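You operate a simulated robot arm through the tools that you are given. There is no shell and no other tool.

The job below is to be done with a simulated robot arm. You get a single attempt, and the scene is never put back.

JOB
Take the green block from the teal table and put it on the red strap roll. Open the bottom counter drawer, fetch the large purple chip and set it inside and shut the drawer again. Open the top blue drawer, take the name card from the beige table and put it inside and shut the drawer again. Open the left black drawer, put the small purple chip inside, then shut the drawer. Do these in any order. Set down upright: large purple chip, name card.

Only the result counts: the job must be done as asked and must still hold three seconds after the hand-in. Knocking over, shifting, dropping, spilling or breaking anything else fails it.

ROBOT AND FRAMES
A 7-joint arm with a four-finger gripper on a trunk, on a base that drives. Base frame: it is fixed to the floor where the robot stands at the start and does not move with it; the origin is under the middle of the robot, x ahead of it, y to its left, z up; the surface under the hand at the start is at about z = 80. Readings come in cm, rad, newtons and seconds.
Its first joint turns from -1.204 to 3.002 rad. Places, roughly: bottom counter drawer [260, -330, 40]; cb dr1 [540, 20, 70]; green block [75, -25, 75]; large purple chip [300, 0, 75]; left black drawer [530, 20, 70]; name card [325, -25, 75]; pca dr1 [270, 230, 60]; pl dr2 [260, -340, 40]; red strap roll (5x5x2 cm) [50, 10, 80]; small purple chip (4x4x3 cm) [350, -30, 80]; top blue drawer [270, 230, 70]. Payload 3.67 kg.
Tool frame: the origin (TCP) lies between the finger pads and is the grasp point; the fingertips stand 2.8 cm ahead of it; z points along the fingers, y is the line along which they close. Largest opening 11.2 cm; the body of the gripper starts 7.3 cm behind the TCP.
Orientation is told as [roll, pitch, yaw] about the base's x, y, z axes, in that order, counted from this pose: with the fingers straight down and closing along the base's y, the tool's x points along the base's -x, its y along +y and its z along -z.

CONTROLS
- The arm moves only by the tool apply_moves. Its argument "commands" is a list that holds one entry, the list of rows, each a list of 7 numbers: the shift along the base's x, y, z in cm, then the turn, a rotation vector about the base's x, y, z in rad, then the finger opening in cm, from 0 to 11.2. In form: [[[x, y, z, wx, wy, wz, grip], ...]]. A call has 1 to 20 rows; each row shifts and turns the commanded pose from where the row before left it. Rows are played at 5 a second. More than 5 cm and 0.15 rad between two rows, or a gripper value outside its range, and nothing of the call is played. Where a pose cannot be reached the arm comes as near as it can. A force on the tool above 40 N (or 10 N above the force at the start of the call, whichever is more), or a blocked arm, ends the call early, and 0.2 s more pass. Each finger halts on what it meets, pressing with about 34 N; the grip force reading is that of the motor and also rises with nothing between the fingers. The clock runs only during rows and for 0.2 s after the last one: add rows that do not move to give the fingers time. The reply holds the time, the measured pose of the TCP, the force on the tool along the base axes, the opening and the grip force, in the units named above and with some noise, with the torque about the TCP (base axes, N m) and any sound that the robot's microphone picked up, and new pictures: "pictures" is both (left out), scene, wrist or none.
- Cameras (640 x 400 px; columns grow to the right, rows downward): "scene" is now at [14.2, 1.18, 127.97]; the picture's right is [0.13, -0.99, -0.00], its down [-0.48, -0.06, -0.87] and it looks along [0.87, 0.11, -0.49] (base axes); focal length 258 px, centre (320, 200). "wrist" rides on the gripper at [6, -1.8, -10.4] in the tool frame; the picture's right is [0.29, 0.96, 0.00], its down [-0.80, 0.24, -0.55] and it looks along [-0.53, 0.16, 0.83] (tool axes); focal length 234 px, centre (320, 200). There is no depth. A picture from a camera that has moved, and an enlarged one, comes with that camera's place and axes in the base frame and with its lens.
- slide_trunk(by): slides the trunk up (or, below 0, down) by that many cm; the arm and the scene camera ride with it, the base frame stays. It gives what a move gives, with no picture.
- drive_base(legs): drives the robot by 1 to 6 legs, each [ahead, turn to the left] in cm and rad, along the robot's own axes; the way and the turn of a leg run together, so that a leg with both is an arc; at most 150 cm and 3.142 rad a leg. The arm and the cameras ride along, it lands a little off, and it stops where it bumps. It gives what a move gives, and a new picture of the scene camera.
- aim_head(pan, tilt): turns the head with the scene camera to pan (to the left, within 1.501 rad either way) and tilt (down, from -0.506 to 1.204), counted from straight ahead of the robot. It gives what a move gives, and a new picture of the scene camera.
- enlarge(camera, box): a new picture of the part [left, top, right, bottom] of that camera's present view, enlarged. It takes no simulated time.
- close_job(): hands the job in; it is judged then, once.

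Places have to be worked out from the pictures, the camera data and where the tool is seen. Open the gripper and draw the arm clear of the work before you hand the job in, unless the task says otherwise.

The tools are called after "Emit:" by a JSON object that holds its "api" and its "payload". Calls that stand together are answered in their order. apply_moves: Moves the arm, as the interface text tells. Its arguments: {"type":"object","properties":{"commands":{"type":"array"},"pictures":{"type":"string","enum":["both","scene","wrist","none"]}},"required":["commands"]} The other tools are called the same way: slide_trunk (by) slides the trunk up or down; drive_base (legs) drives the base; aim_head (pan, tilt) turns the head that bears the scene camera; enlarge (camera, box) takes an enlarged picture of a part of a camera's view; close_job () hands the job in.

At the start:

```text
time: 0.0
position: [63.4, -4.49, 107.5]
tool_rot: [-0.001, 0.001, 0.001]
contact_force: [-1.3, 0.8, -0.6]
moment: [0.0, 0.03, -0.03]
gripper_width: 11.2
grasp_force: 0.0
trunk travel left (down, up): [-40.0, 44.0]
robot x, y, heading: [-0.23, 0.26, 0.005]
head pan, tilt: [0.129, 0.506]
```

scene: 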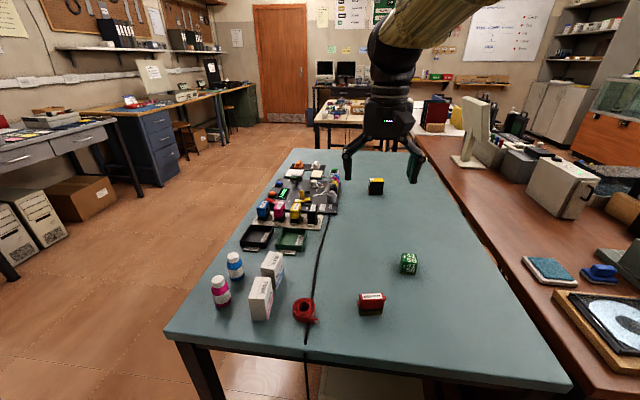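
wrist: 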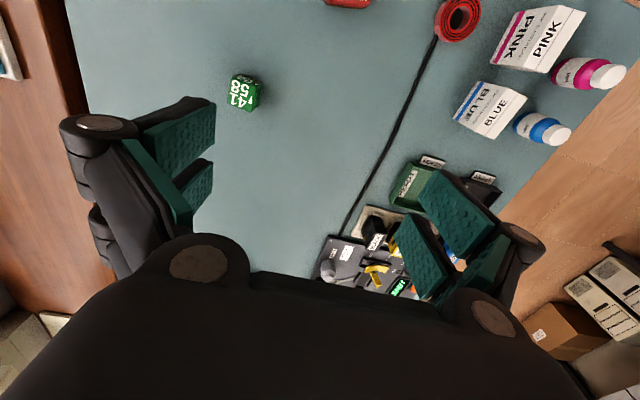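

I start by looking closely at the teal table: the green block appears near (66,-15) and the red strap roll near (49,9). I'll enlarge both views.

Emit:
{"api": "enlarge", "payload": {"camera": "scene", "box": [270, 230, 450, 342]}}

Emit:
{"api": "enlarge", "payload": {"camera": "wrist", "box": [180, 0, 500, 200]}}

Emit:
{"api": "enlarge", "payload": {"camera": "scene", "box": [300, 40, 480, 152]}}

```text
3.56 times, centred on (360, 286) of scene
camera zoom: at [14.2, 1.18, 127.97], right [0.13, -0.99, 0.0], down [-0.48, -0.06, -0.87], along [0.87, 0.11, -0.49], focal length 918 px, centre (178, -106)
```

zoom: 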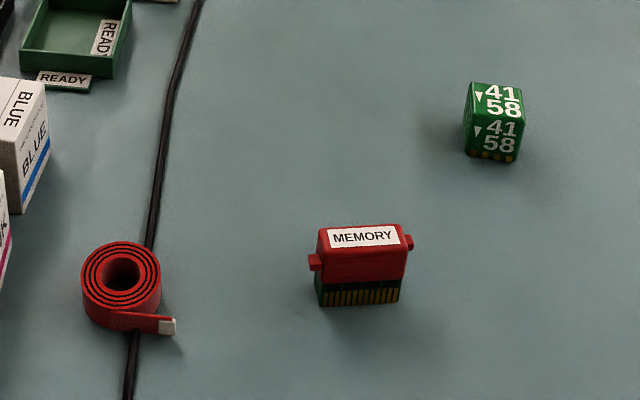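

```text
2.00 times, centred on (340, 100) of wrist
camera zoom: at [57.34, -6.28, 117.84], right [-0.29, 0.96, 0.0], down [0.8, 0.24, 0.55], along [0.53, 0.16, -0.83], focal length 468 px, centre (280, 400)
```

zoom: 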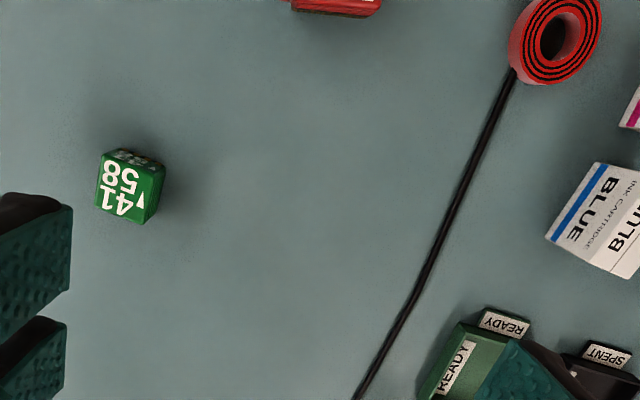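

```text
3.56 times, centred on (390, 96) of scene
camera zoom: at [14.2, 1.18, 127.97], right [0.13, -0.99, 0.0], down [-0.48, -0.06, -0.87], along [0.87, 0.11, -0.49], focal length 918 px, centre (71, 570)
```

zoom: 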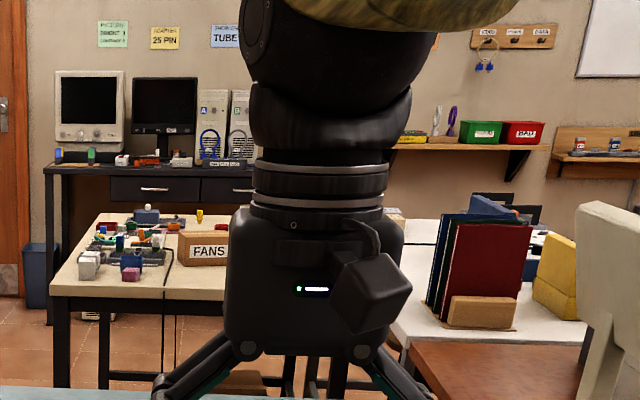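

The block's top centre works out to about (65.8,-14.9,84.2), about 3.5 cm on a side and nearly axis-aligned. The roll is centred near (50,9.05), its top at about 82. I turn the tool by +90° so the fingers close along x (clear of the tall boxes near the roll) and go above the block.

Emit:
{"api": "apply_moves", "payload": {"commands": [[[0.2, -0.95, -1, 0, 0, 0.134, 8], [0.2, -0.95, -1, 0, 0, 0.134, 8], [0.2, -0.95, -1, 0, 0, 0.134, 8], [0.2, -0.95, -1, 0, 0, 0.134, 8], [0.2, -0.95, -1, 0, 0, 0.134, 8], [0.2, -0.95, -1, 0, 0, 0.134, 8], [0.2, -0.95, -1, 0, 0, 0.134, 8], [0.2, -0.95, -1, 0, 0, 0.134, 8], [0.2, -0.95, -1, 0, 0, 0.134, 8], [0.2, -0.95, -1, 0, 0, 0.134, 8], [0.4, -0.9, -0.5, 0, 0, 0.134, 8], [0, 0, 0, 0, 0, 0, 8], [0, 0, 0, 0, 0, 0, 8]]]}}

```text
time: 2.8
position: [65.92, -14.91, 96.85]
tool_rot: [0.0, 0.001, 1.476]
contact_force: [-0.6, 0.6, -0.7]
moment: [0.03, 0.02, 0.0]
gripper_width: 8.01
grasp_force: 0.0
trunk travel left (down, up): [-40.0, 44.0]
robot x, y, heading: [-0.01, -0.05, 0.003]
head pan, tilt: [0.129, 0.506]
camera scene: at [14.21, 1.16, 127.96], right [0.13, -0.99, 0.0], down [-0.48, -0.06, -0.87], along [0.87, 0.11, -0.49], focal length 258 px, centre (320, 200)
camera wrist: at [67.06, -20.94, 107.3], right [-0.98, -0.2, 0.0], down [-0.16, 0.82, 0.55], along [-0.11, 0.54, -0.83], focal length 234 px, centre (320, 200)
```

scene: 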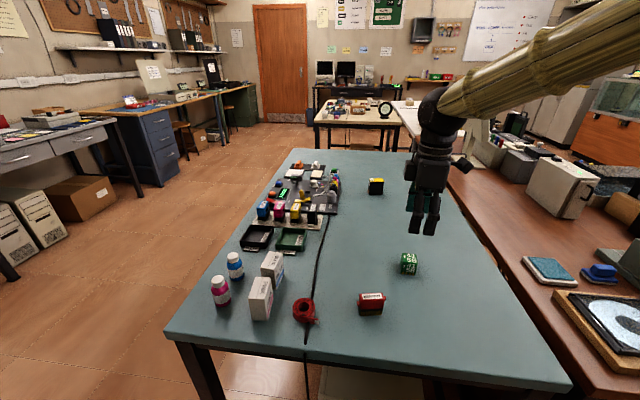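
wrist: 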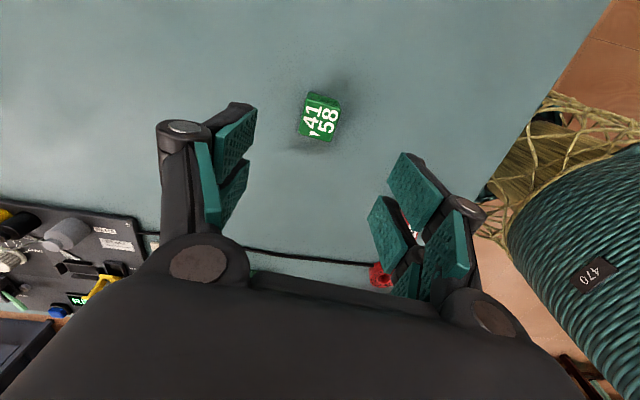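

The block lies almost straight under the hand at about (65.9,-15.2). I enlarge to check its yaw.

Emit:
{"api": "enlarge", "payload": {"camera": "wrist", "box": [260, 70, 388, 150]}}

```text
5.00 times, centred on (324, 110) of wrist
camera zoom: at [67.06, -20.94, 107.3], right [-0.98, -0.2, 0.0], down [-0.16, 0.82, 0.55], along [-0.11, 0.54, -0.83], focal length 1171 px, centre (300, 650)
```

zoom: 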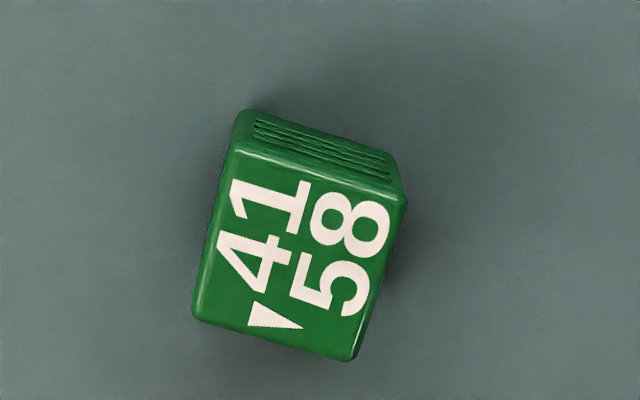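

The block's corners give centre (65.8,-14.9), yaw about -0.09, which matches the tool. I go down to z≈83.5 and close.

Emit:
{"api": "apply_moves", "payload": {"commands": [[[-0.1, 0.05, -3, 0, 0, 0, 7], [0, 0, -3, 0, 0, 0, 7], [0, 0, -3, 0, 0, 0, 7], [0, 0, -2.4, 0, 0, 0, 7], [0, 0, -2, 0, 0, 0, 7], [0, 0, 0, 0, 0, 0, 7], [0, 0, 0, 0, 0, 0, 3], [0, 0, 0, 0, 0, 0, 3], [0, 0, 0, 0, 0, 0, 3], [0, 0, 2, 0, 0, 0, 2.6], [0, 0, 3, 0, 0, 0, 2.6], [0, 0, 3, 0, 0, 0, 2.6], [0, 0, 0, 0, 0, 0, 2.6]]]}}

```text
time: 5.6
position: [65.91, -14.89, 91.53]
tool_rot: [-0.002, 0.0, 1.475]
contact_force: [-0.2, 0.2, -0.3]
moment: [0.0, -0.02, 0.0]
gripper_width: 3.54
grasp_force: 33.7
trunk travel left (down, up): [-40.0, 44.0]
robot x, y, heading: [-0.22, -0.1, 0.004]
head pan, tilt: [0.129, 0.506]
camera scene: at [14.22, 1.16, 127.96], right [0.13, -0.99, 0.0], down [-0.48, -0.06, -0.87], along [0.87, 0.11, -0.49], focal length 258 px, centre (320, 200)
camera wrist: at [66.99, -21.02, 101.98], right [-0.98, -0.2, 0.0], down [-0.16, 0.82, 0.55], along [-0.11, 0.54, -0.83], focal length 234 px, centre (320, 200)
```

scene: 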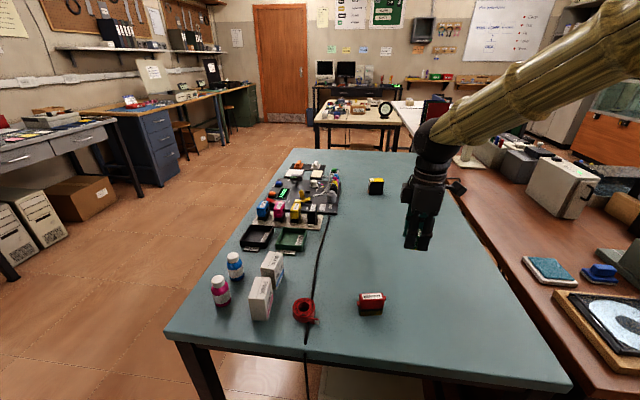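
wrist: 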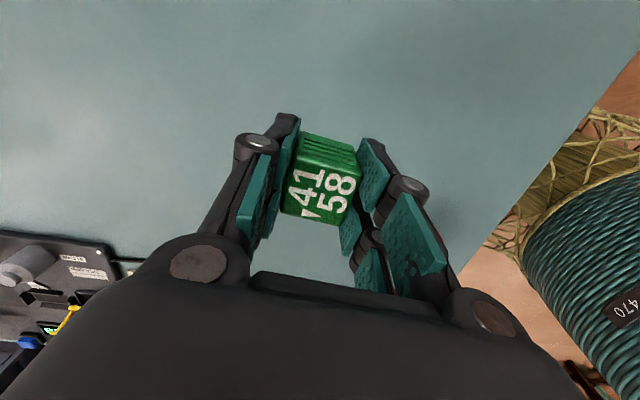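

The block is held (opening 3.54). I carry it above the roll, then check by picture.

Emit:
{"api": "apply_moves", "payload": {"commands": [[[0, 0, 3, 0, 0, 0, 2.6], [-2.27, 3.42, 0, 0, 0, 0, 2.6], [-2.27, 3.42, 0, 0, 0, 0, 2.6], [-2.27, 3.42, 0, 0, 0, 0, 2.6], [-2.27, 3.42, 0, 0, 0, 0, 2.6], [-2.27, 3.42, 0, 0, 0, 0, 2.6], [-2.27, 3.42, 0, 0, 0, 0, 2.6], [-2.28, 3.42, -2, 0, 0, 0, 2.6], [0, 0, -2, 0, 0, 0, 2.6], [0, 0, 0, 0, 0, 0, 2.6], [0, 0, 0, 0, 0, 0, 2.6]]]}}

Emit:
{"api": "enlarge", "payload": {"camera": "scene", "box": [220, 230, 400, 342]}}

```text
time: 8.0
position: [49.8, 9.18, 90.44]
tool_rot: [0.001, 0.0, 1.474]
contact_force: [0.6, 0.1, -0.4]
moment: [0.01, 0.0, 0.02]
gripper_width: 3.54
grasp_force: 34.4
trunk travel left (down, up): [-40.0, 44.0]
robot x, y, heading: [-0.15, 0.41, -0.002]
head pan, tilt: [0.129, 0.506]
camera scene: at [14.19, 1.19, 127.97], right [0.13, -0.99, 0.0], down [-0.48, -0.06, -0.87], along [0.87, 0.11, -0.49], focal length 258 px, centre (320, 200)
camera wrist: at [50.85, 3.08, 100.92], right [-0.98, -0.2, 0.0], down [-0.16, 0.82, 0.55], along [-0.11, 0.54, -0.83], focal length 234 px, centre (320, 200)
```

scene: 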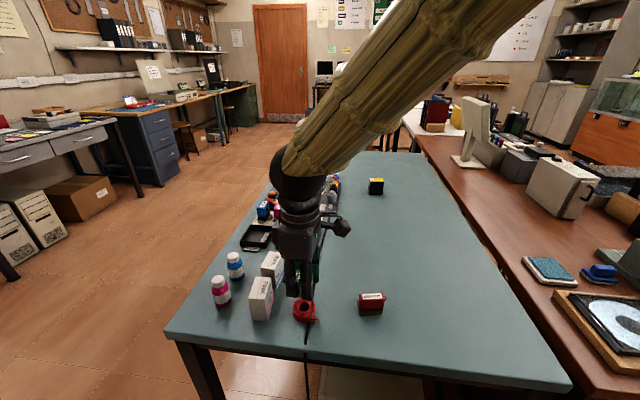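
wrist: 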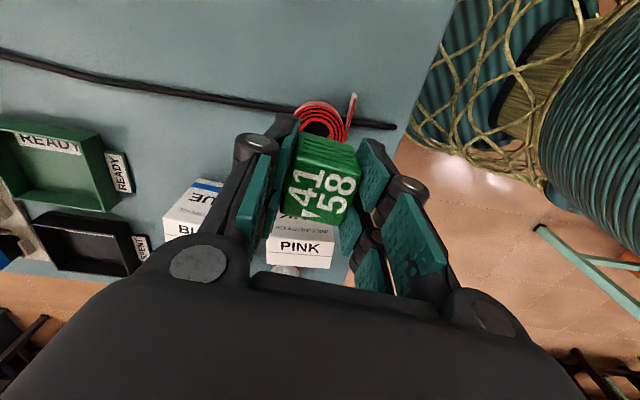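

```text
3.56 times, centred on (310, 286) of scene
camera zoom: at [14.19, 1.19, 127.97], right [0.13, -0.99, 0.0], down [-0.48, -0.06, -0.87], along [0.87, 0.11, -0.49], focal length 918 px, centre (356, -106)
```

zoom: 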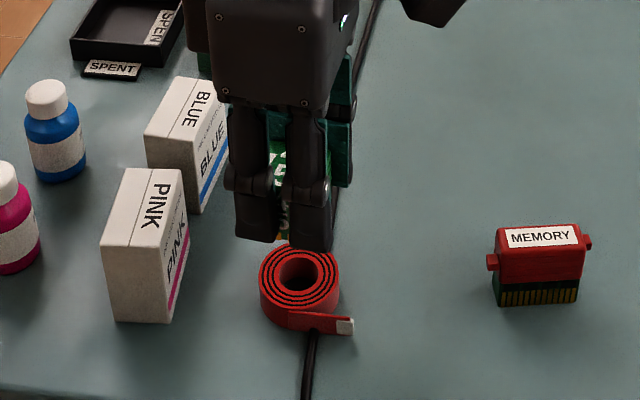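

The roll is still at about (50.1,9.0). I nudge over it and descend to just above contact.

Emit:
{"api": "apply_moves", "payload": {"commands": [[[0.25, -0.15, -2, 0, 0, 0, 2.6], [0, 0, -1.5, 0, 0, 0, 2.6], [0, 0, -0.8, 0, 0, 0, 2.6], [0, 0, 0, 0, 0, 0, 2.6]]], "pictures": "none"}}

Emit:
{"api": "enlarge", "payload": {"camera": "scene", "box": [220, 230, 400, 342]}}

```text
time: 9.0
position: [50.01, 8.89, 86.24]
tool_rot: [-0.002, 0.002, 1.475]
contact_force: [0.2, -0.1, 0.1]
moment: [-0.04, 0.01, -0.02]
gripper_width: 3.53
grasp_force: 34.0
trunk travel left (down, up): [-40.0, 44.0]
robot x, y, heading: [-0.11, -0.52, 0.007]
head pan, tilt: [0.129, 0.506]
```

```text
3.56 times, centred on (310, 286) of scene
camera zoom: at [14.21, 1.18, 127.96], right [0.13, -0.99, 0.0], down [-0.48, -0.06, -0.87], along [0.87, 0.11, -0.49], focal length 918 px, centre (356, -106)
```

zoom: 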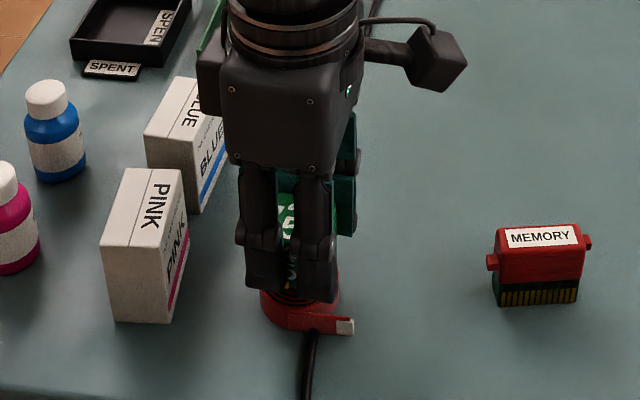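

Aligned over the roll. I lower in small steps, watching force.

Emit:
{"api": "apply_moves", "payload": {"commands": [[[0, 0, -0.3, 0, 0, 0, 2.6], [0, 0, -0.2, 0, 0, 0, 2.6], [0, 0, 0, 0, 0, 0, 2.6]]], "pictures": "none"}}

Emit:
{"api": "apply_moves", "payload": {"commands": [[[0, 0, -0.15, 0, 0, 0, 2.6], [0, 0, 0, 0, 0, 0, 2.6]]], "pictures": "none"}}

```text
time: 9.8
position: [50.11, 8.93, 85.89]
tool_rot: [0.0, 0.0, 1.474]
contact_force: [0.4, 0.5, -0.2]
moment: [-0.01, 0.02, 0.0]
gripper_width: 3.5
grasp_force: 33.6
trunk travel left (down, up): [-40.0, 44.0]
robot x, y, heading: [-0.16, -0.1, -0.0]
head pan, tilt: [0.129, 0.506]
```

```text
time: 10.4
position: [50.06, 8.94, 85.68]
tool_rot: [0.002, -0.001, 1.476]
contact_force: [-0.5, 0.8, -0.2]
moment: [0.01, -0.04, 0.0]
gripper_width: 3.48
grasp_force: 34.5
trunk travel left (down, up): [-40.0, 44.0]
robot x, y, heading: [-0.08, -0.05, 0.0]
head pan, tilt: [0.129, 0.506]
```

No contact yet; continue down gently.

Emit:
{"api": "apply_moves", "payload": {"commands": [[[0, 0, -0.15, 0, 0, 0, 2.6], [0, 0, 0, 0, 0, 0, 2.6]]], "pictures": "none"}}

Emit:
{"api": "apply_moves", "payload": {"commands": [[[0, 0, -0.15, 0, 0, 0, 2.6], [0, 0, 0, 0, 0, 0, 2.6]]], "pictures": "none"}}

Emit:
{"api": "enlarge", "payload": {"camera": "scene", "box": [265, 270, 345, 320]}}

```text
time: 11.0
position: [50.06, 8.77, 85.53]
tool_rot: [0.001, 0.0, 1.475]
contact_force: [-0.2, -0.4, 0.4]
moment: [0.04, 0.01, -0.03]
gripper_width: 3.54
grasp_force: 34.2
trunk travel left (down, up): [-40.0, 44.0]
robot x, y, heading: [0.17, 0.4, 0.0]
head pan, tilt: [0.129, 0.506]
```

```text
time: 11.6
position: [50.19, 8.87, 85.4]
tool_rot: [-0.001, -0.002, 1.476]
contact_force: [1.6, -1.6, 12.9]
moment: [-0.14, 0.0, -0.01]
gripper_width: 3.52
grasp_force: 34.5
trunk travel left (down, up): [-40.0, 44.0]
robot x, y, heading: [-0.22, -0.09, 0.002]
head pan, tilt: [0.129, 0.506]
```

```text
8.00 times, centred on (305, 295) of scene
camera zoom: at [14.14, 1.16, 128.0], right [0.13, -0.99, 0.0], down [-0.48, -0.06, -0.87], along [0.87, 0.11, -0.49], focal length 2066 px, centre (440, -560)
```

zoom: 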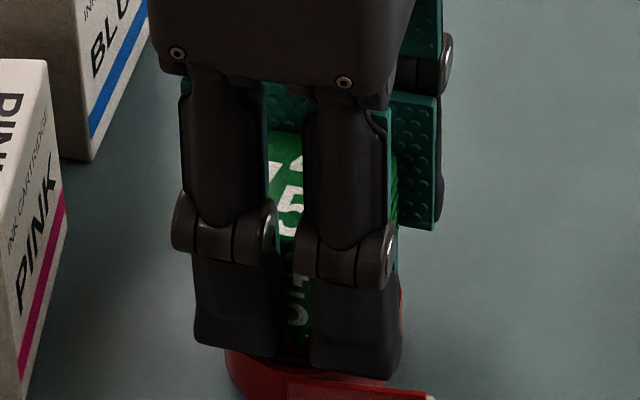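

Contact felt (12.9 N up). I release and rise.

Emit:
{"api": "apply_moves", "payload": {"commands": [[[0, 0, 0.1, 0, 0, 0, 2.6], [0, 0, 0, 0, 0, 0, 4.2], [0, 0, 0, 0, 0, 0, 5.5], [0, 0, 0, 0, 0, 0, 6.5], [0, 0, 2, 0, 0, 0, 6.5], [0, 0, 4, 0, 0, 0, 6.5], [0, 0, 4, 0, 0, 0, 6.5], [0, 0, 5, 0, 0, 0, 6.5], [0, 0, 5, 0, 0, 0, 6.5], [2, -3, 3, 0, 0, 0, 6.5]]]}}

Emit:
{"api": "enlarge", "payload": {"camera": "scene", "box": [220, 230, 400, 342]}}

```text
time: 13.8
position: [52.07, 5.85, 108.81]
tool_rot: [0.001, -0.002, 1.475]
contact_force: [0.1, -0.4, -0.1]
moment: [0.01, -0.03, -0.02]
gripper_width: 6.47
grasp_force: 0.0
trunk travel left (down, up): [-40.0, 44.0]
robot x, y, heading: [0.02, -0.22, -0.003]
head pan, tilt: [0.129, 0.506]
camera scene: at [14.22, 1.04, 127.95], right [0.13, -0.99, 0.0], down [-0.48, -0.06, -0.87], along [0.87, 0.11, -0.49], focal length 258 px, centre (320, 200)
camera wrist: at [53.15, -0.3, 119.07], right [-0.98, -0.2, 0.0], down [-0.16, 0.82, 0.56], along [-0.11, 0.54, -0.83], focal length 234 px, centre (320, 200)
```

scene: 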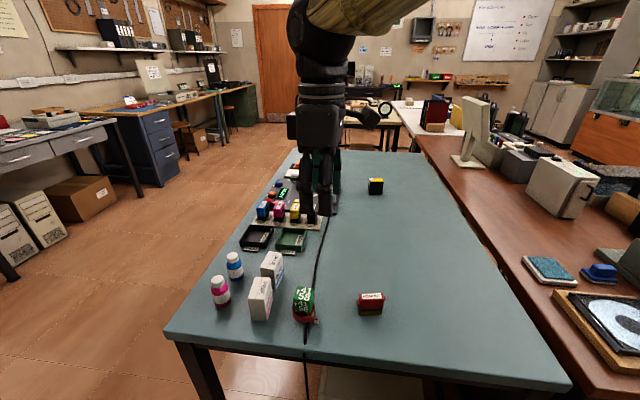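
wrist: 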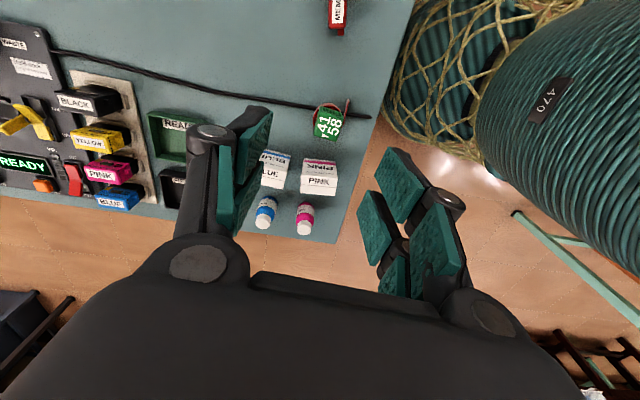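

```text
3.56 times, centred on (310, 286) of scene
camera zoom: at [14.22, 1.04, 127.95], right [0.13, -0.99, 0.0], down [-0.48, -0.06, -0.87], along [0.87, 0.11, -0.49], focal length 918 px, centre (356, -106)
```

zoom: 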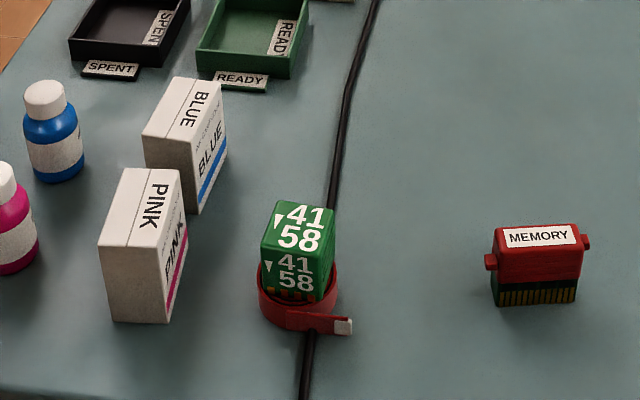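

The green block stands on the roll. Now I survey the room with the head to plan the drives.

Emit:
{"api": "aim_head", "payload": {"pan": -0.8, "tilt": 0.15}}

Emit:
{"api": "aim_head", "payload": {"pan": 0.9, "tilt": 0.3}}

Emit:
{"api": "aim_head", "payload": {"pan": 1.5, "tilt": 0.6}}

Emit:
{"api": "aim_head", "payload": {"pan": 0.1, "tilt": 0.1}}

```text
time: 15.0
position: [51.99, 5.98, 108.7]
tool_rot: [0.002, 0.0, 1.475]
contact_force: [0.8, 0.1, -0.2]
moment: [0.03, 0.05, -0.01]
gripper_width: 6.51
grasp_force: 0.0
trunk travel left (down, up): [-40.0, 44.0]
robot x, y, heading: [-0.47, -0.07, 0.003]
head pan, tilt: [-0.799, 0.15]
camera scene: at [11.66, -6.64, 131.27], right [-0.72, -0.7, 0.0], down [-0.1, 0.11, -0.99], along [0.69, -0.71, -0.15], focal length 258 px, centre (320, 200)
```

scene: 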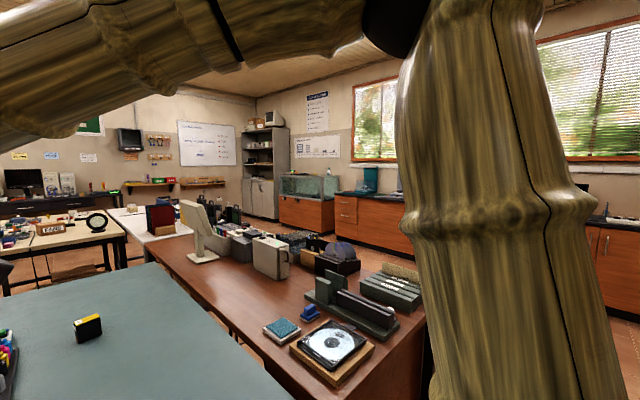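

```text
time: 16.8
position: [51.9, 5.92, 108.55]
tool_rot: [0.001, -0.001, 1.475]
contact_force: [0.6, -0.2, 0.8]
moment: [-0.02, 0.03, 0.01]
gripper_width: 6.51
grasp_force: 0.2
trunk travel left (down, up): [-40.0, 44.0]
robot x, y, heading: [-0.0, -0.05, 0.001]
head pan, tilt: [0.901, 0.3]
camera scene: at [11.0, 7.31, 129.88], right [0.78, -0.62, 0.0], down [-0.18, -0.23, -0.96], along [0.59, 0.75, -0.3], focal length 258 px, centre (320, 200)
```

scene: 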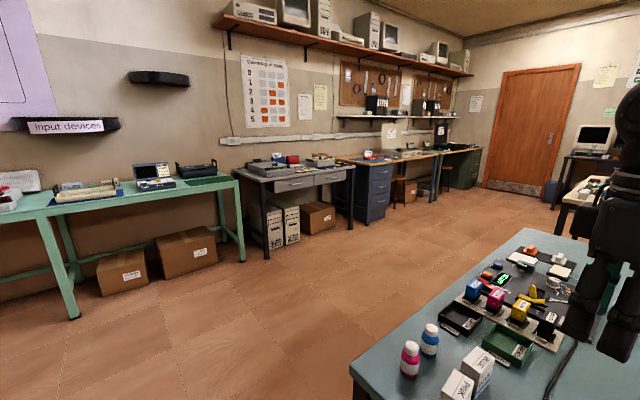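

```text
time: 17.8
position: [51.9, 5.94, 108.68]
tool_rot: [0.001, 0.0, 1.475]
contact_force: [0.3, -0.1, -0.2]
moment: [-0.01, 0.0, 0.01]
gripper_width: 6.5
grasp_force: 0.2
trunk travel left (down, up): [-40.0, 44.0]
robot x, y, heading: [0.15, 0.01, -0.006]
head pan, tilt: [1.499, 0.6]
camera scene: at [5.83, 8.82, 127.13], right [1.0, -0.07, 0.0], down [-0.04, -0.56, -0.83], along [0.06, 0.82, -0.56], focal length 258 px, centre (320, 200)
```

scene: 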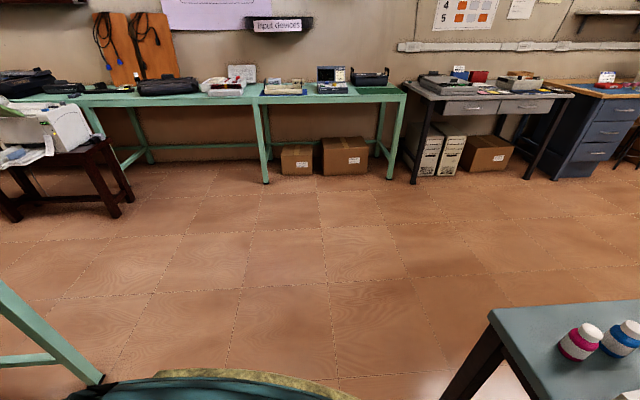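

```text
time: 19.3
position: [52.06, 5.92, 108.6]
tool_rot: [0.001, -0.001, 1.475]
contact_force: [-1.5, 0.3, 0.4]
moment: [0.01, 0.04, 0.04]
gripper_width: 6.51
grasp_force: 0.0
trunk travel left (down, up): [-40.0, 44.0]
robot x, y, heading: [0.18, 0.54, 0.001]
head pan, tilt: [0.099, 0.099]
camera scene: at [14.35, 0.92, 131.74], right [0.1, -0.99, 0.0], down [-0.1, -0.01, -0.99], along [0.99, 0.1, -0.1], focal length 258 px, centre (320, 200)
```

scene: 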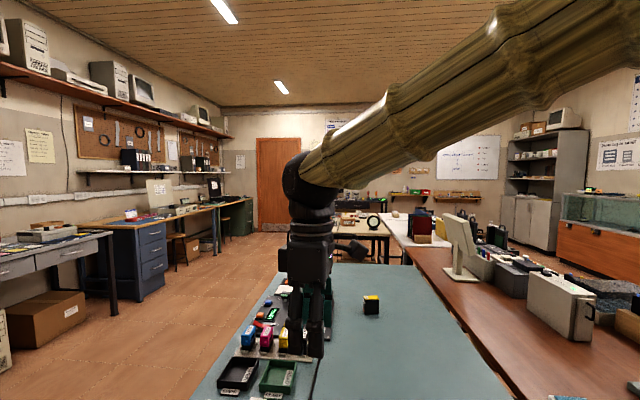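

I need more detail: enlarge views of the beige table and the wall counter, and look to the right.

Emit:
{"api": "enlarge", "payload": {"camera": "scene", "box": [160, 170, 480, 370]}}

Emit:
{"api": "aim_head", "payload": {"pan": -0.35, "tilt": 0.2}}

Emit:
{"api": "aim_head", "payload": {"pan": -1.5, "tilt": 0.4}}

Emit:
{"api": "aim_head", "payload": {"pan": -0.9, "tilt": 0.3}}

Emit:
{"api": "enlarge", "payload": {"camera": "scene", "box": [200, 60, 440, 210]}}

```text
2.00 times, centred on (320, 270) of scene
camera zoom: at [14.35, 0.92, 131.74], right [0.1, -0.99, 0.0], down [-0.1, -0.01, -0.99], along [0.99, 0.1, -0.1], focal length 517 px, centre (320, 60)
```

zoom: 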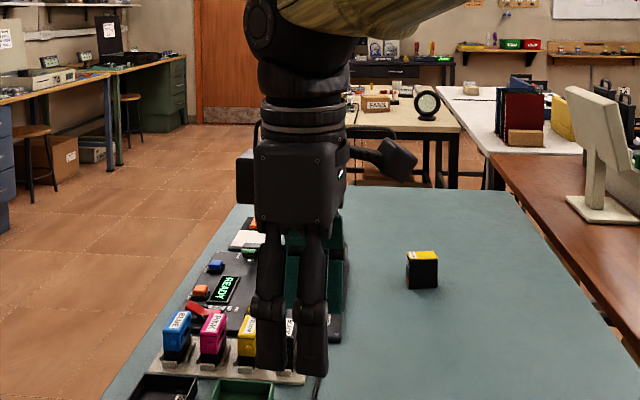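

```text
time: 20.2
position: [52.03, 5.98, 108.62]
tool_rot: [0.001, 0.001, 1.476]
contact_force: [0.5, 0.0, 0.0]
moment: [-0.01, -0.03, 0.0]
gripper_width: 6.49
grasp_force: 0.1
trunk travel left (down, up): [-40.0, 44.0]
robot x, y, heading: [0.07, 0.06, 0.003]
head pan, tilt: [-0.351, 0.201]
camera scene: at [13.95, -3.19, 130.81], right [-0.34, -0.94, 0.0], down [-0.19, 0.07, -0.98], along [0.92, -0.34, -0.2], focal length 258 px, centre (320, 200)
```

scene: 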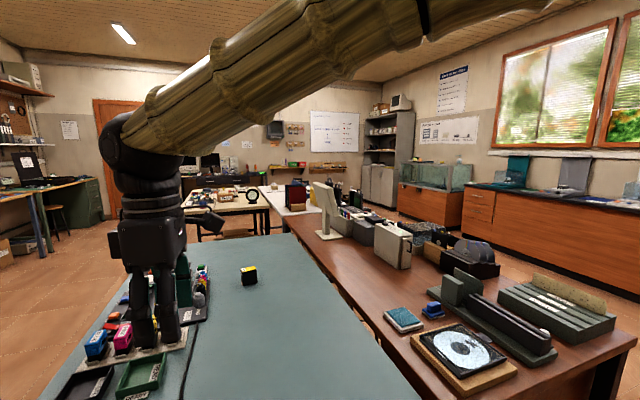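

```text
time: 21.6
position: [52.1, 5.88, 108.62]
tool_rot: [0.0, 0.001, 1.474]
contact_force: [0.1, -0.5, -0.1]
moment: [0.0, 0.0, 0.0]
gripper_width: 6.5
grasp_force: 0.1
trunk travel left (down, up): [-40.0, 44.0]
robot x, y, heading: [0.41, 0.14, 0.001]
head pan, tilt: [-1.499, 0.4]
camera scene: at [5.86, -9.24, 128.95], right [-1.0, -0.07, 0.0], down [-0.03, 0.39, -0.92], along [0.07, -0.92, -0.39], focal length 258 px, centre (320, 200)
```

scene: 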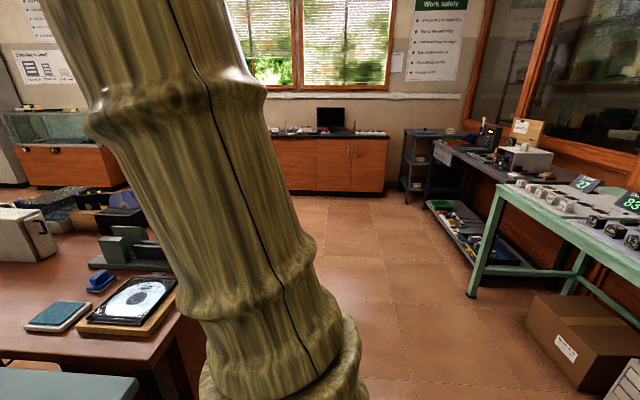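

```text
time: 22.6
position: [51.81, 5.93, 108.65]
tool_rot: [0.001, -0.001, 1.475]
contact_force: [-0.1, 0.3, 0.7]
moment: [0.0, 0.0, -0.04]
gripper_width: 6.5
grasp_force: 0.1
trunk travel left (down, up): [-40.0, 44.0]
robot x, y, heading: [-0.06, 0.07, -0.001]
head pan, tilt: [-0.901, 0.3]
camera scene: at [10.99, -7.32, 129.87], right [-0.78, -0.62, 0.0], down [-0.18, 0.23, -0.96], along [0.59, -0.75, -0.3], focal length 258 px, centre (320, 200)
```

scene: 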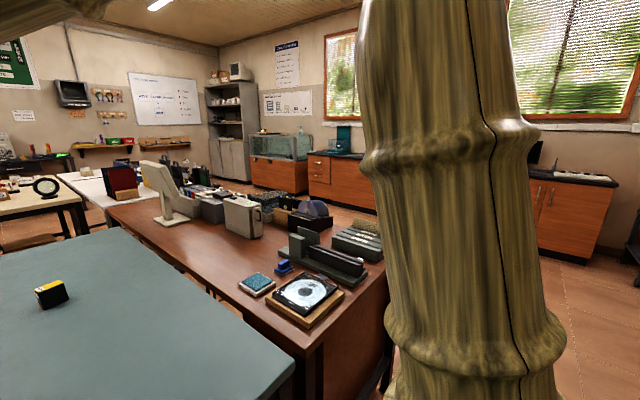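

```text
2.67 times, centred on (320, 135) of scene
camera zoom: at [10.99, -7.32, 129.87], right [-0.78, -0.62, 0.0], down [-0.18, 0.23, -0.96], along [0.59, -0.75, -0.3], focal length 689 px, centre (320, 373)
```

zoom: 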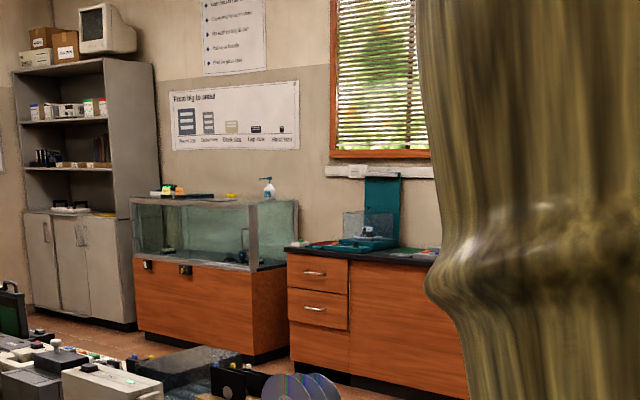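

The map so far: the counter's two drawers (handles near (261,-320), z≈64 and 44) are on the right wall; the brown table's near end is at x≈45, so the way round on the right is free. I'll raise the hand and turn right to have a look at that route.

Emit:
{"api": "apply_moves", "payload": {"commands": [[[-1, -2, 4, 0, 0, 0, 6], [-1, -2, 4, 0, 0, 0, 6], [-1, -2, 4, 0, 0, 0, 6], [0, 0, 0, 0, 0, 0, 6]]], "pictures": "none"}}

Emit:
{"api": "aim_head", "payload": {"pan": 0, "tilt": 0.35}}

Emit:
{"api": "drive_base", "payload": {"legs": [[0, -1.571]]}}

```text
time: 23.6
position: [49.03, -0.26, 120.7]
tool_rot: [0.0, 0.0, 1.475]
contact_force: [-0.1, -0.3, -0.7]
moment: [-0.01, 0.04, 0.0]
gripper_width: 6.01
grasp_force: 0.0
trunk travel left (down, up): [-40.0, 44.0]
robot x, y, heading: [-0.32, -0.05, 0.006]
head pan, tilt: [-0.901, 0.3]
```

```text
time: 24.8
position: [48.93, -0.25, 120.7]
tool_rot: [0.0, 0.001, 1.475]
contact_force: [-0.4, 1.0, 0.7]
moment: [0.04, -0.02, 0.0]
gripper_width: 6.02
grasp_force: 0.0
trunk travel left (down, up): [-40.0, 44.0]
robot x, y, heading: [-0.41, -0.56, -0.002]
head pan, tilt: [0.0, 0.351]
camera scene: at [14.5, -0.02, 129.41], right [0.0, -1.0, 0.0], down [-0.34, 0.0, -0.94], along [0.94, 0.0, -0.34], focal length 258 px, centre (320, 200)
```

scene: 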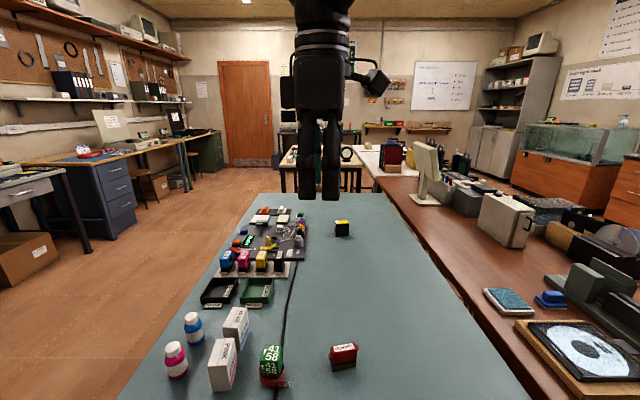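

```text
time: 29.0
position: [-0.67, -48.88, 120.72]
tool_rot: [0.001, 0.001, -0.107]
contact_force: [0.6, -0.4, 0.4]
moment: [-0.01, -0.03, 0.0]
gripper_width: 6.01
grasp_force: 0.0
trunk travel left (down, up): [-40.0, 44.0]
robot x, y, heading: [-0.19, -0.08, -1.577]
head pan, tilt: [0.0, 0.351]
camera scene: at [-0.02, -14.28, 129.41], right [-1.0, 0.01, 0.0], down [0.0, 0.34, -0.94], along [-0.01, -0.94, -0.34], focal length 258 px, centre (320, 200)
```

scene: 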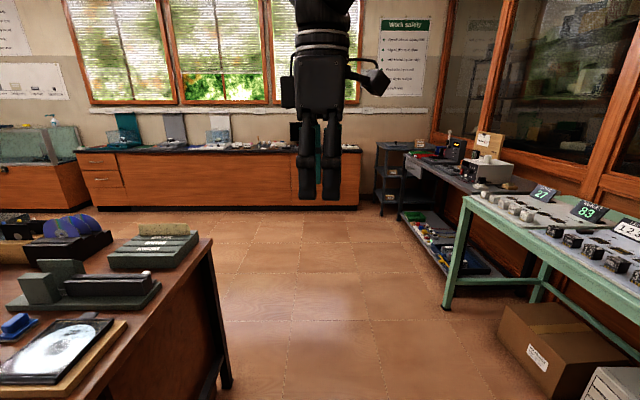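

The way ahead is clear. I drive along -y to y≈-215, then turn left to look down the corridor.

Emit:
{"api": "drive_base", "payload": {"legs": [[150, 0], [65, 0], [0, 1.571]]}}

```text
time: 43.6
position: [45.44, -219.15, 120.65]
tool_rot: [-0.001, 0.001, 1.448]
contact_force: [-0.4, 0.0, 0.2]
moment: [0.01, 0.02, 0.0]
gripper_width: 5.99
grasp_force: 0.0
trunk travel left (down, up): [-40.0, 44.0]
robot x, y, heading: [-3.59, -217.53, -0.024]
head pan, tilt: [0.0, 0.351]
camera scene: at [11.08, -217.96, 129.4], right [-0.03, -1.0, 0.0], down [-0.34, 0.01, -0.94], along [0.94, -0.03, -0.34], focal length 258 px, centre (320, 200)
```

scene: 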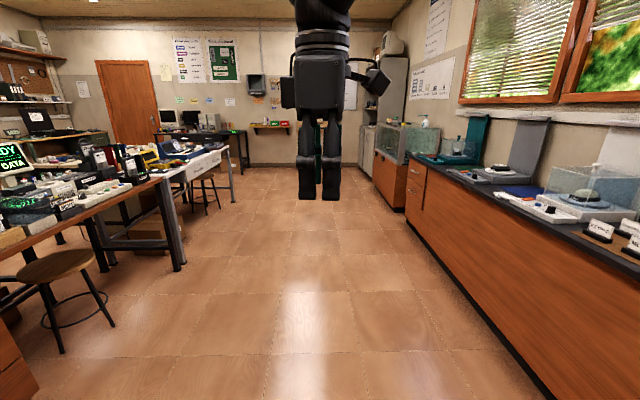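

Corridor clear. I drive on along +x to x≈262 and turn to face the counter.

Emit:
{"api": "drive_base", "payload": {"legs": [[133, 0.024], [133, 0], [0, -1.571]]}}

```text
time: 60.5
position: [260.94, -273.67, 120.72]
tool_rot: [0.001, -0.001, -0.147]
contact_force: [0.0, 0.5, 0.7]
moment: [0.01, -0.01, 0.01]
gripper_width: 6.02
grasp_force: 0.0
trunk travel left (down, up): [-40.0, 44.0]
robot x, y, heading: [264.14, -224.67, -1.62]
head pan, tilt: [0.0, 0.351]
camera scene: at [263.08, -239.21, 129.41], right [-1.0, 0.05, 0.0], down [0.02, 0.34, -0.94], along [-0.05, -0.94, -0.34], focal length 258 px, centre (320, 200)
```

scene: 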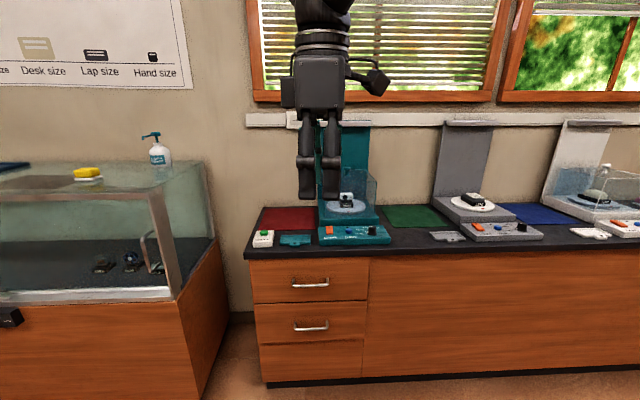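

The drawers are in front: the bottom handle is near (262.6,-322,44), the top near z=66. I slide the trunk down, so that I can reach the handle with a horizontal tool.

Emit:
{"api": "slide_trunk", "payload": {"by": -40}}

Emit:
{"api": "apply_moves", "payload": {"commands": [[[0.1, -1.5, 0, 0, 0, 0.147, 6], [0.1, -1.5, -1, -0.143, 0, 0, 6], [0.1, -1.5, -1, -0.143, 0, 0, 6], [0.1, -1.5, -1, -0.143, 0, 0, 6], [0.1, -1.5, -1, -0.143, 0, 0, 6], [0.1, -1.5, -1, -0.143, 0, 0, 6], [0.1, -1.5, -1, -0.143, 0, 0, 6], [0.1, -1.5, -1, -0.143, 0, 0, 6], [0.1, -1.5, -1, -0.143, 0, 0, 6], [0.1, -1.5, -1, -0.143, 0, 0, 6], [0.1, -1.5, -1, -0.143, 0, 0, 6], [0.1, -1.5, -1, -0.141, 0, 0, 6], [0, 0, 0, 0, 0, 0, 6], [0, 0, 0, 0, 0, 0, 6]]]}}

```text
time: 64.3
position: [260.94, -273.83, 80.65]
tool_rot: [-0.001, 0.0, -0.147]
contact_force: [0.1, -0.1, -0.2]
moment: [-0.01, 0.05, 0.02]
gripper_width: 6.02
grasp_force: 0.0
trunk travel left (down, up): [0.0, 84.0]
robot x, y, heading: [263.85, -224.93, -1.617]
head pan, tilt: [0.0, 0.351]
```

```text
time: 67.3
position: [262.09, -291.78, 69.77]
tool_rot: [-1.571, 0.001, 0.0]
contact_force: [0.1, 1.1, -0.5]
moment: [0.0, 0.03, 0.02]
gripper_width: 5.98
grasp_force: 0.1
trunk travel left (down, up): [0.0, 84.0]
robot x, y, heading: [263.75, -225.19, -1.621]
head pan, tilt: [0.0, 0.351]
camera scene: at [263.11, -239.22, 89.4], right [-1.0, 0.05, 0.0], down [0.02, 0.34, -0.94], along [-0.05, -0.94, -0.34], focal length 258 px, centre (320, 200)
camera wrist: at [256.09, -281.25, 71.5], right [-0.29, 0.0, -0.96], down [0.8, 0.55, -0.24], along [0.53, -0.83, -0.16], focal length 234 px, centre (320, 200)
```

scene: 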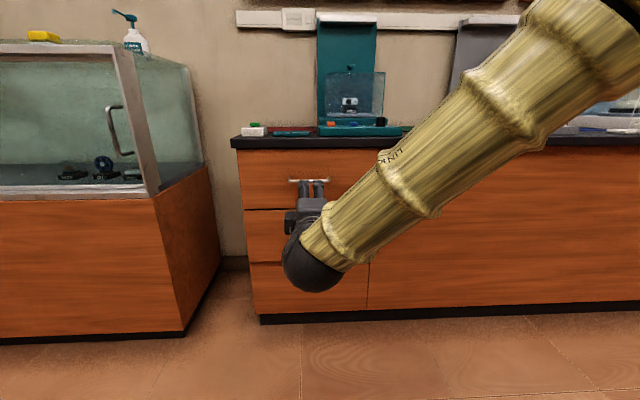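
wrist: 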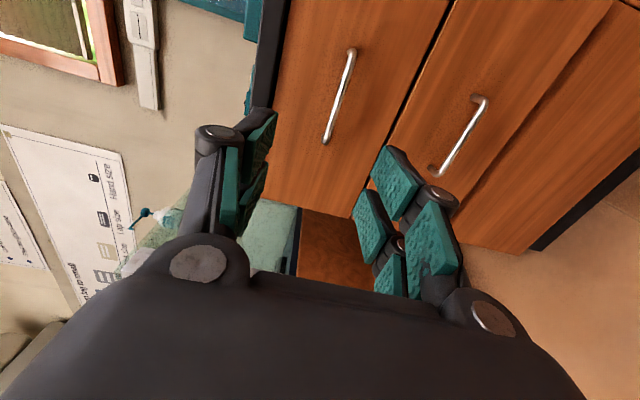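

Both views agree: the bottom handle bar is centred at (262.3,-322.3,43.9), spanning x 255–269. I go down to that height and approach partway.

Emit:
{"api": "apply_moves", "payload": {"commands": [[[0, 0, -4, 0, 0, 0, 6], [0, 0, -4, 0, 0, 0, 6], [0, 0, -4, 0, 0, 0, 6], [0, 0, -4, 0, 0, 0, 6], [0, 0, -4, 0, 0, 0, 6], [0, 0, -4, 0, 0, 0, 6], [0.2, -4, -1.8, 0, 0, 0, 6], [0, -4, 0, 0, 0, 0, 6], [0, -4, 0, 0, 0, 0, 6], [0, -4, 0, 0, 0, 0, 6], [0, 0, 0, 0, 0, 0, 6], [0, 0, 0, 0, 0, 0, 6]]]}}

```text
time: 69.9
position: [262.19, -307.68, 43.91]
tool_rot: [-1.57, 0.0, 0.0]
contact_force: [-0.8, 0.6, 0.1]
moment: [-0.02, -0.03, 0.0]
gripper_width: 5.99
grasp_force: 0.0
trunk travel left (down, up): [0.0, 84.0]
robot x, y, heading: [263.25, -224.69, -1.621]
head pan, tilt: [0.0, 0.351]
camera scene: at [263.12, -239.23, 89.4], right [-1.0, 0.05, 0.0], down [0.02, 0.34, -0.94], along [-0.05, -0.94, -0.34], focal length 258 px, centre (320, 200)
camera wrist: at [256.13, -297.19, 45.64], right [-0.29, 0.0, -0.96], down [0.8, 0.55, -0.24], along [0.53, -0.83, -0.16], focal length 234 px, centre (320, 200)
```

scene: 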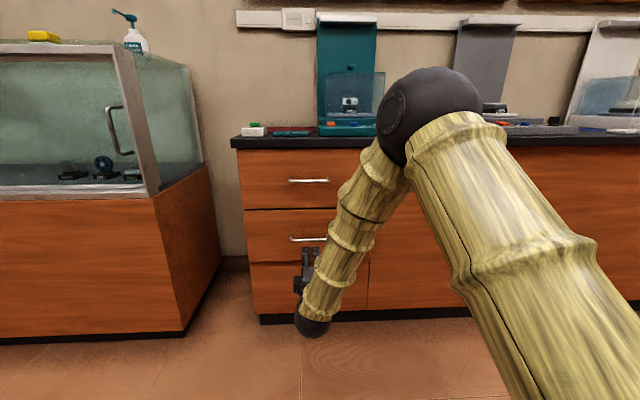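
wrist: 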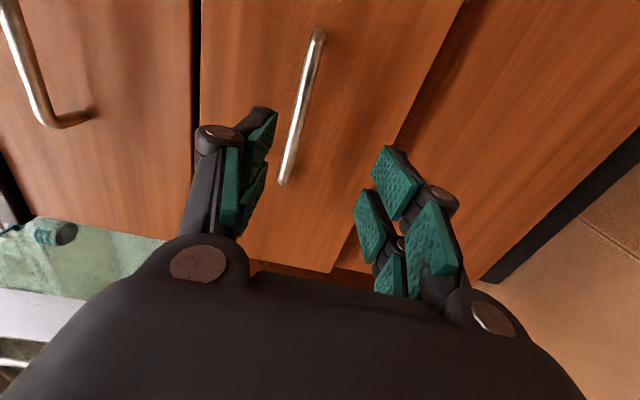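

The handle sits a bit higher than the tool: z≈45.9, y≈-319.5. I raise by 2 and advance, then look again.

Emit:
{"api": "apply_moves", "payload": {"commands": [[[0.1, 0, 2, 0, 0, 0, 6], [0, -3, 0, 0, 0, 0, 6], [0, -3, 0, 0, 0, 0, 6], [0, 0, 0, 0, 0, 0, 6], [0, 0, 0, 0, 0, 0, 6]]], "pictures": "wrist"}}

```text
time: 71.1
position: [262.41, -313.61, 45.91]
tool_rot: [-1.569, -0.002, 0.0]
contact_force: [0.1, 0.5, -0.4]
moment: [-0.02, -0.02, -0.02]
gripper_width: 6.01
grasp_force: 0.1
trunk travel left (down, up): [0.0, 84.0]
robot x, y, heading: [263.53, -224.88, -1.623]
head pan, tilt: [0.0, 0.351]
camera wrist: at [256.34, -303.18, 47.67], right [-0.29, 0.0, -0.96], down [0.8, 0.55, -0.24], along [0.53, -0.83, -0.16], focal length 234 px, centre (320, 200)
```

wrist: 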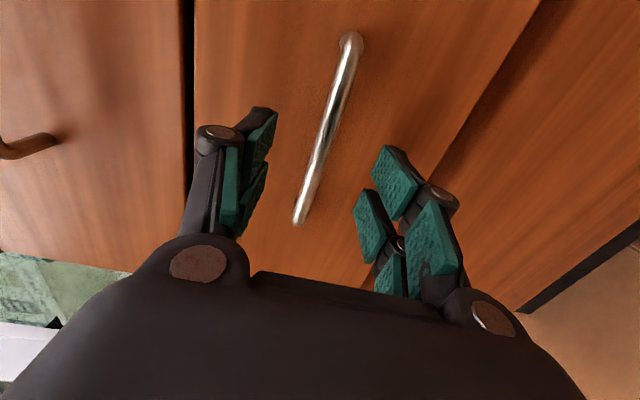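

Handle is centred between the fingers, about 6 cm ahead. Advance 5 cm and close.

Emit:
{"api": "apply_moves", "payload": {"commands": [[[0, -2, 0, 0, 0, 0, 6], [0, -2, 0, 0, 0, 0, 6], [0, -1, 0, 0, 0, 0, 6], [0, 0, 0, 0, 0, 0, 6], [0, 0, 0, 0, 0, 0, 3], [0, 0, 0, 0, 0, 0, 0.5], [0, 0, 0, 0, 0, 0, 0.2], [0, 0, 0, 0, 0, 0, 0.2], [0, 0, 0, 0, 0, 0, 0.2]]], "pictures": "wrist"}}

```text
time: 73.1
position: [262.27, -318.71, 45.96]
tool_rot: [-1.571, 0.0, -0.001]
contact_force: [-0.3, -1.2, 5.4]
moment: [0.02, 0.08, -0.02]
gripper_width: 1.05
grasp_force: 44.8
trunk travel left (down, up): [0.0, 84.0]
robot x, y, heading: [263.5, -224.93, -1.622]
head pan, tilt: [0.0, 0.351]
camera wrist: at [256.34, -308.2, 47.67], right [-0.29, 0.0, -0.96], down [0.8, 0.55, -0.24], along [0.53, -0.83, -0.16], focal length 234 px, centre (320, 200)
```

wrist: 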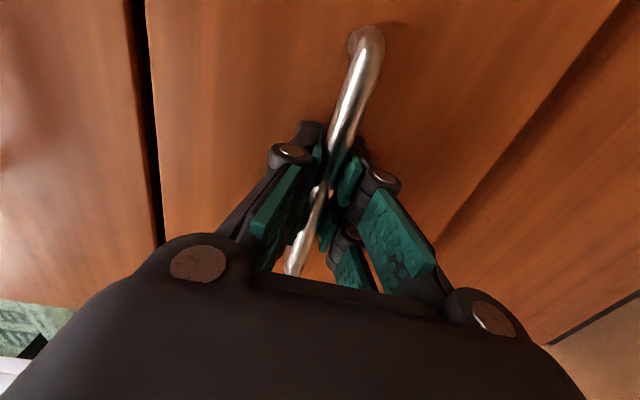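

The bar is held (1.05 cm). I pull the drawer out along +y.

Emit:
{"api": "apply_moves", "payload": {"commands": [[[0, 1, 0, 0, 0, 0, 0.2], [0, 1.5, 0, 0, 0, 0, 0.2], [0, 2, 0, 0, 0, 0, 0.2], [0, 2, 0, 0, 0, 0, 0.2], [0, 2, 0, 0, 0, 0, 0.2], [0, 2, 0, 0, 0, 0, 0.2], [0, 2, 0, 0, 0, 0, 0.2], [0, 0, 0, 0, 0, 0, 0.2]]]}}

```text
time: 74.9
position: [262.35, -306.28, 45.85]
tool_rot: [-1.571, 0.001, 0.001]
contact_force: [-6.7, 0.0, 4.1]
moment: [-0.02, 0.18, 0.34]
gripper_width: 1.05
grasp_force: 45.7
trunk travel left (down, up): [0.0, 84.0]
robot x, y, heading: [263.54, -225.04, -1.625]
head pan, tilt: [0.0, 0.351]
camera scene: at [263.1, -239.2, 89.41], right [-1.0, 0.05, 0.0], down [0.02, 0.34, -0.94], along [-0.05, -0.94, -0.34], focal length 258 px, centre (320, 200)
camera wrist: at [256.37, -295.77, 47.68], right [-0.29, 0.0, -0.96], down [0.8, 0.55, -0.24], along [0.53, -0.83, -0.16], focal length 234 px, centre (320, 200)
```

scene: 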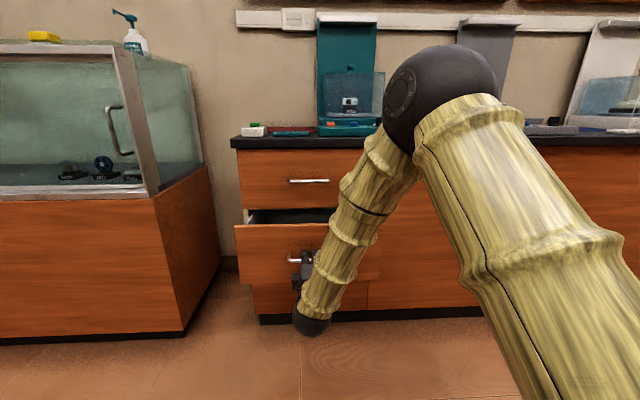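
wrist: 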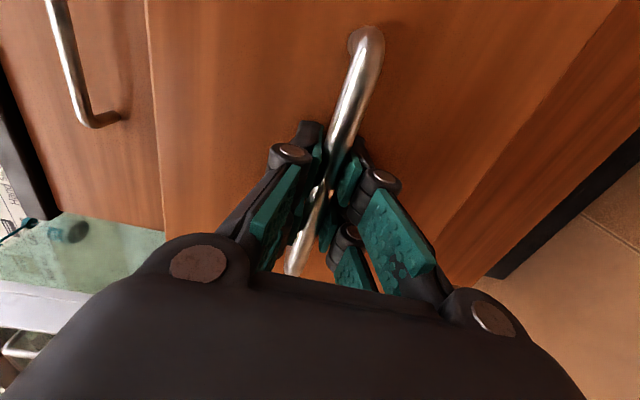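

The drawer slides out (12.4 cm so far). Continue.

Emit:
{"api": "apply_moves", "payload": {"commands": [[[0, 2, 0, 0, 0, 0, 0.2], [0, 2, 0, 0, 0, 0, 0.2], [0, 2, 0, 0, 0, 0, 0.2], [0, 2, 0, 0, 0, 0, 0.2], [0, 2, 0, 0, 0, 0, 0.2], [0, 2, 0, 0, 0, 0, 0.2], [0, 2, 0, 0, 0, 0, 0.2], [0, 2, 0, 0, 0, 0, 0.2], [0, 0, 0, 0, 0, 0, 0.2]]]}}

```text
time: 76.9
position: [262.48, -290.2, 45.76]
tool_rot: [-1.57, 0.001, 0.003]
contact_force: [5.6, 0.2, 1.1]
moment: [-0.05, 0.12, 0.36]
gripper_width: 1.04
grasp_force: 44.9
trunk travel left (down, up): [0.0, 84.0]
robot x, y, heading: [263.71, -224.87, -1.625]
head pan, tilt: [0.0, 0.351]
camera scene: at [263.14, -239.22, 89.41], right [-1.0, 0.05, 0.0], down [0.02, 0.34, -0.94], along [-0.05, -0.94, -0.34], focal length 258 px, centre (320, 200)
camera wrist: at [256.36, -279.76, 47.68], right [-0.29, 0.0, -0.96], down [0.8, 0.56, -0.24], along [0.53, -0.83, -0.16], focal length 234 px, centre (320, 200)
```

scene: 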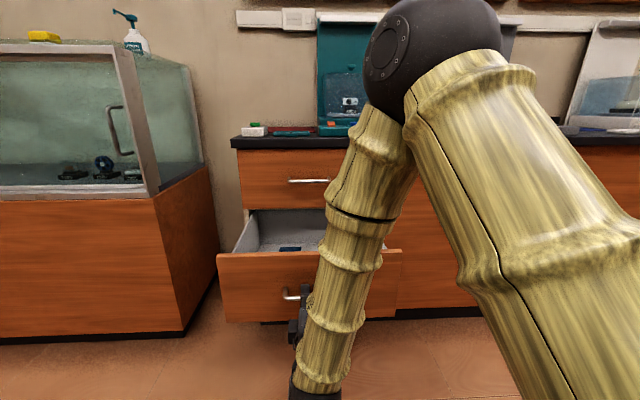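
wrist: 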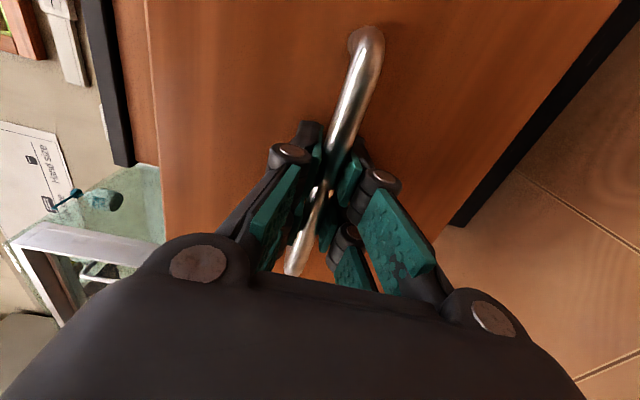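

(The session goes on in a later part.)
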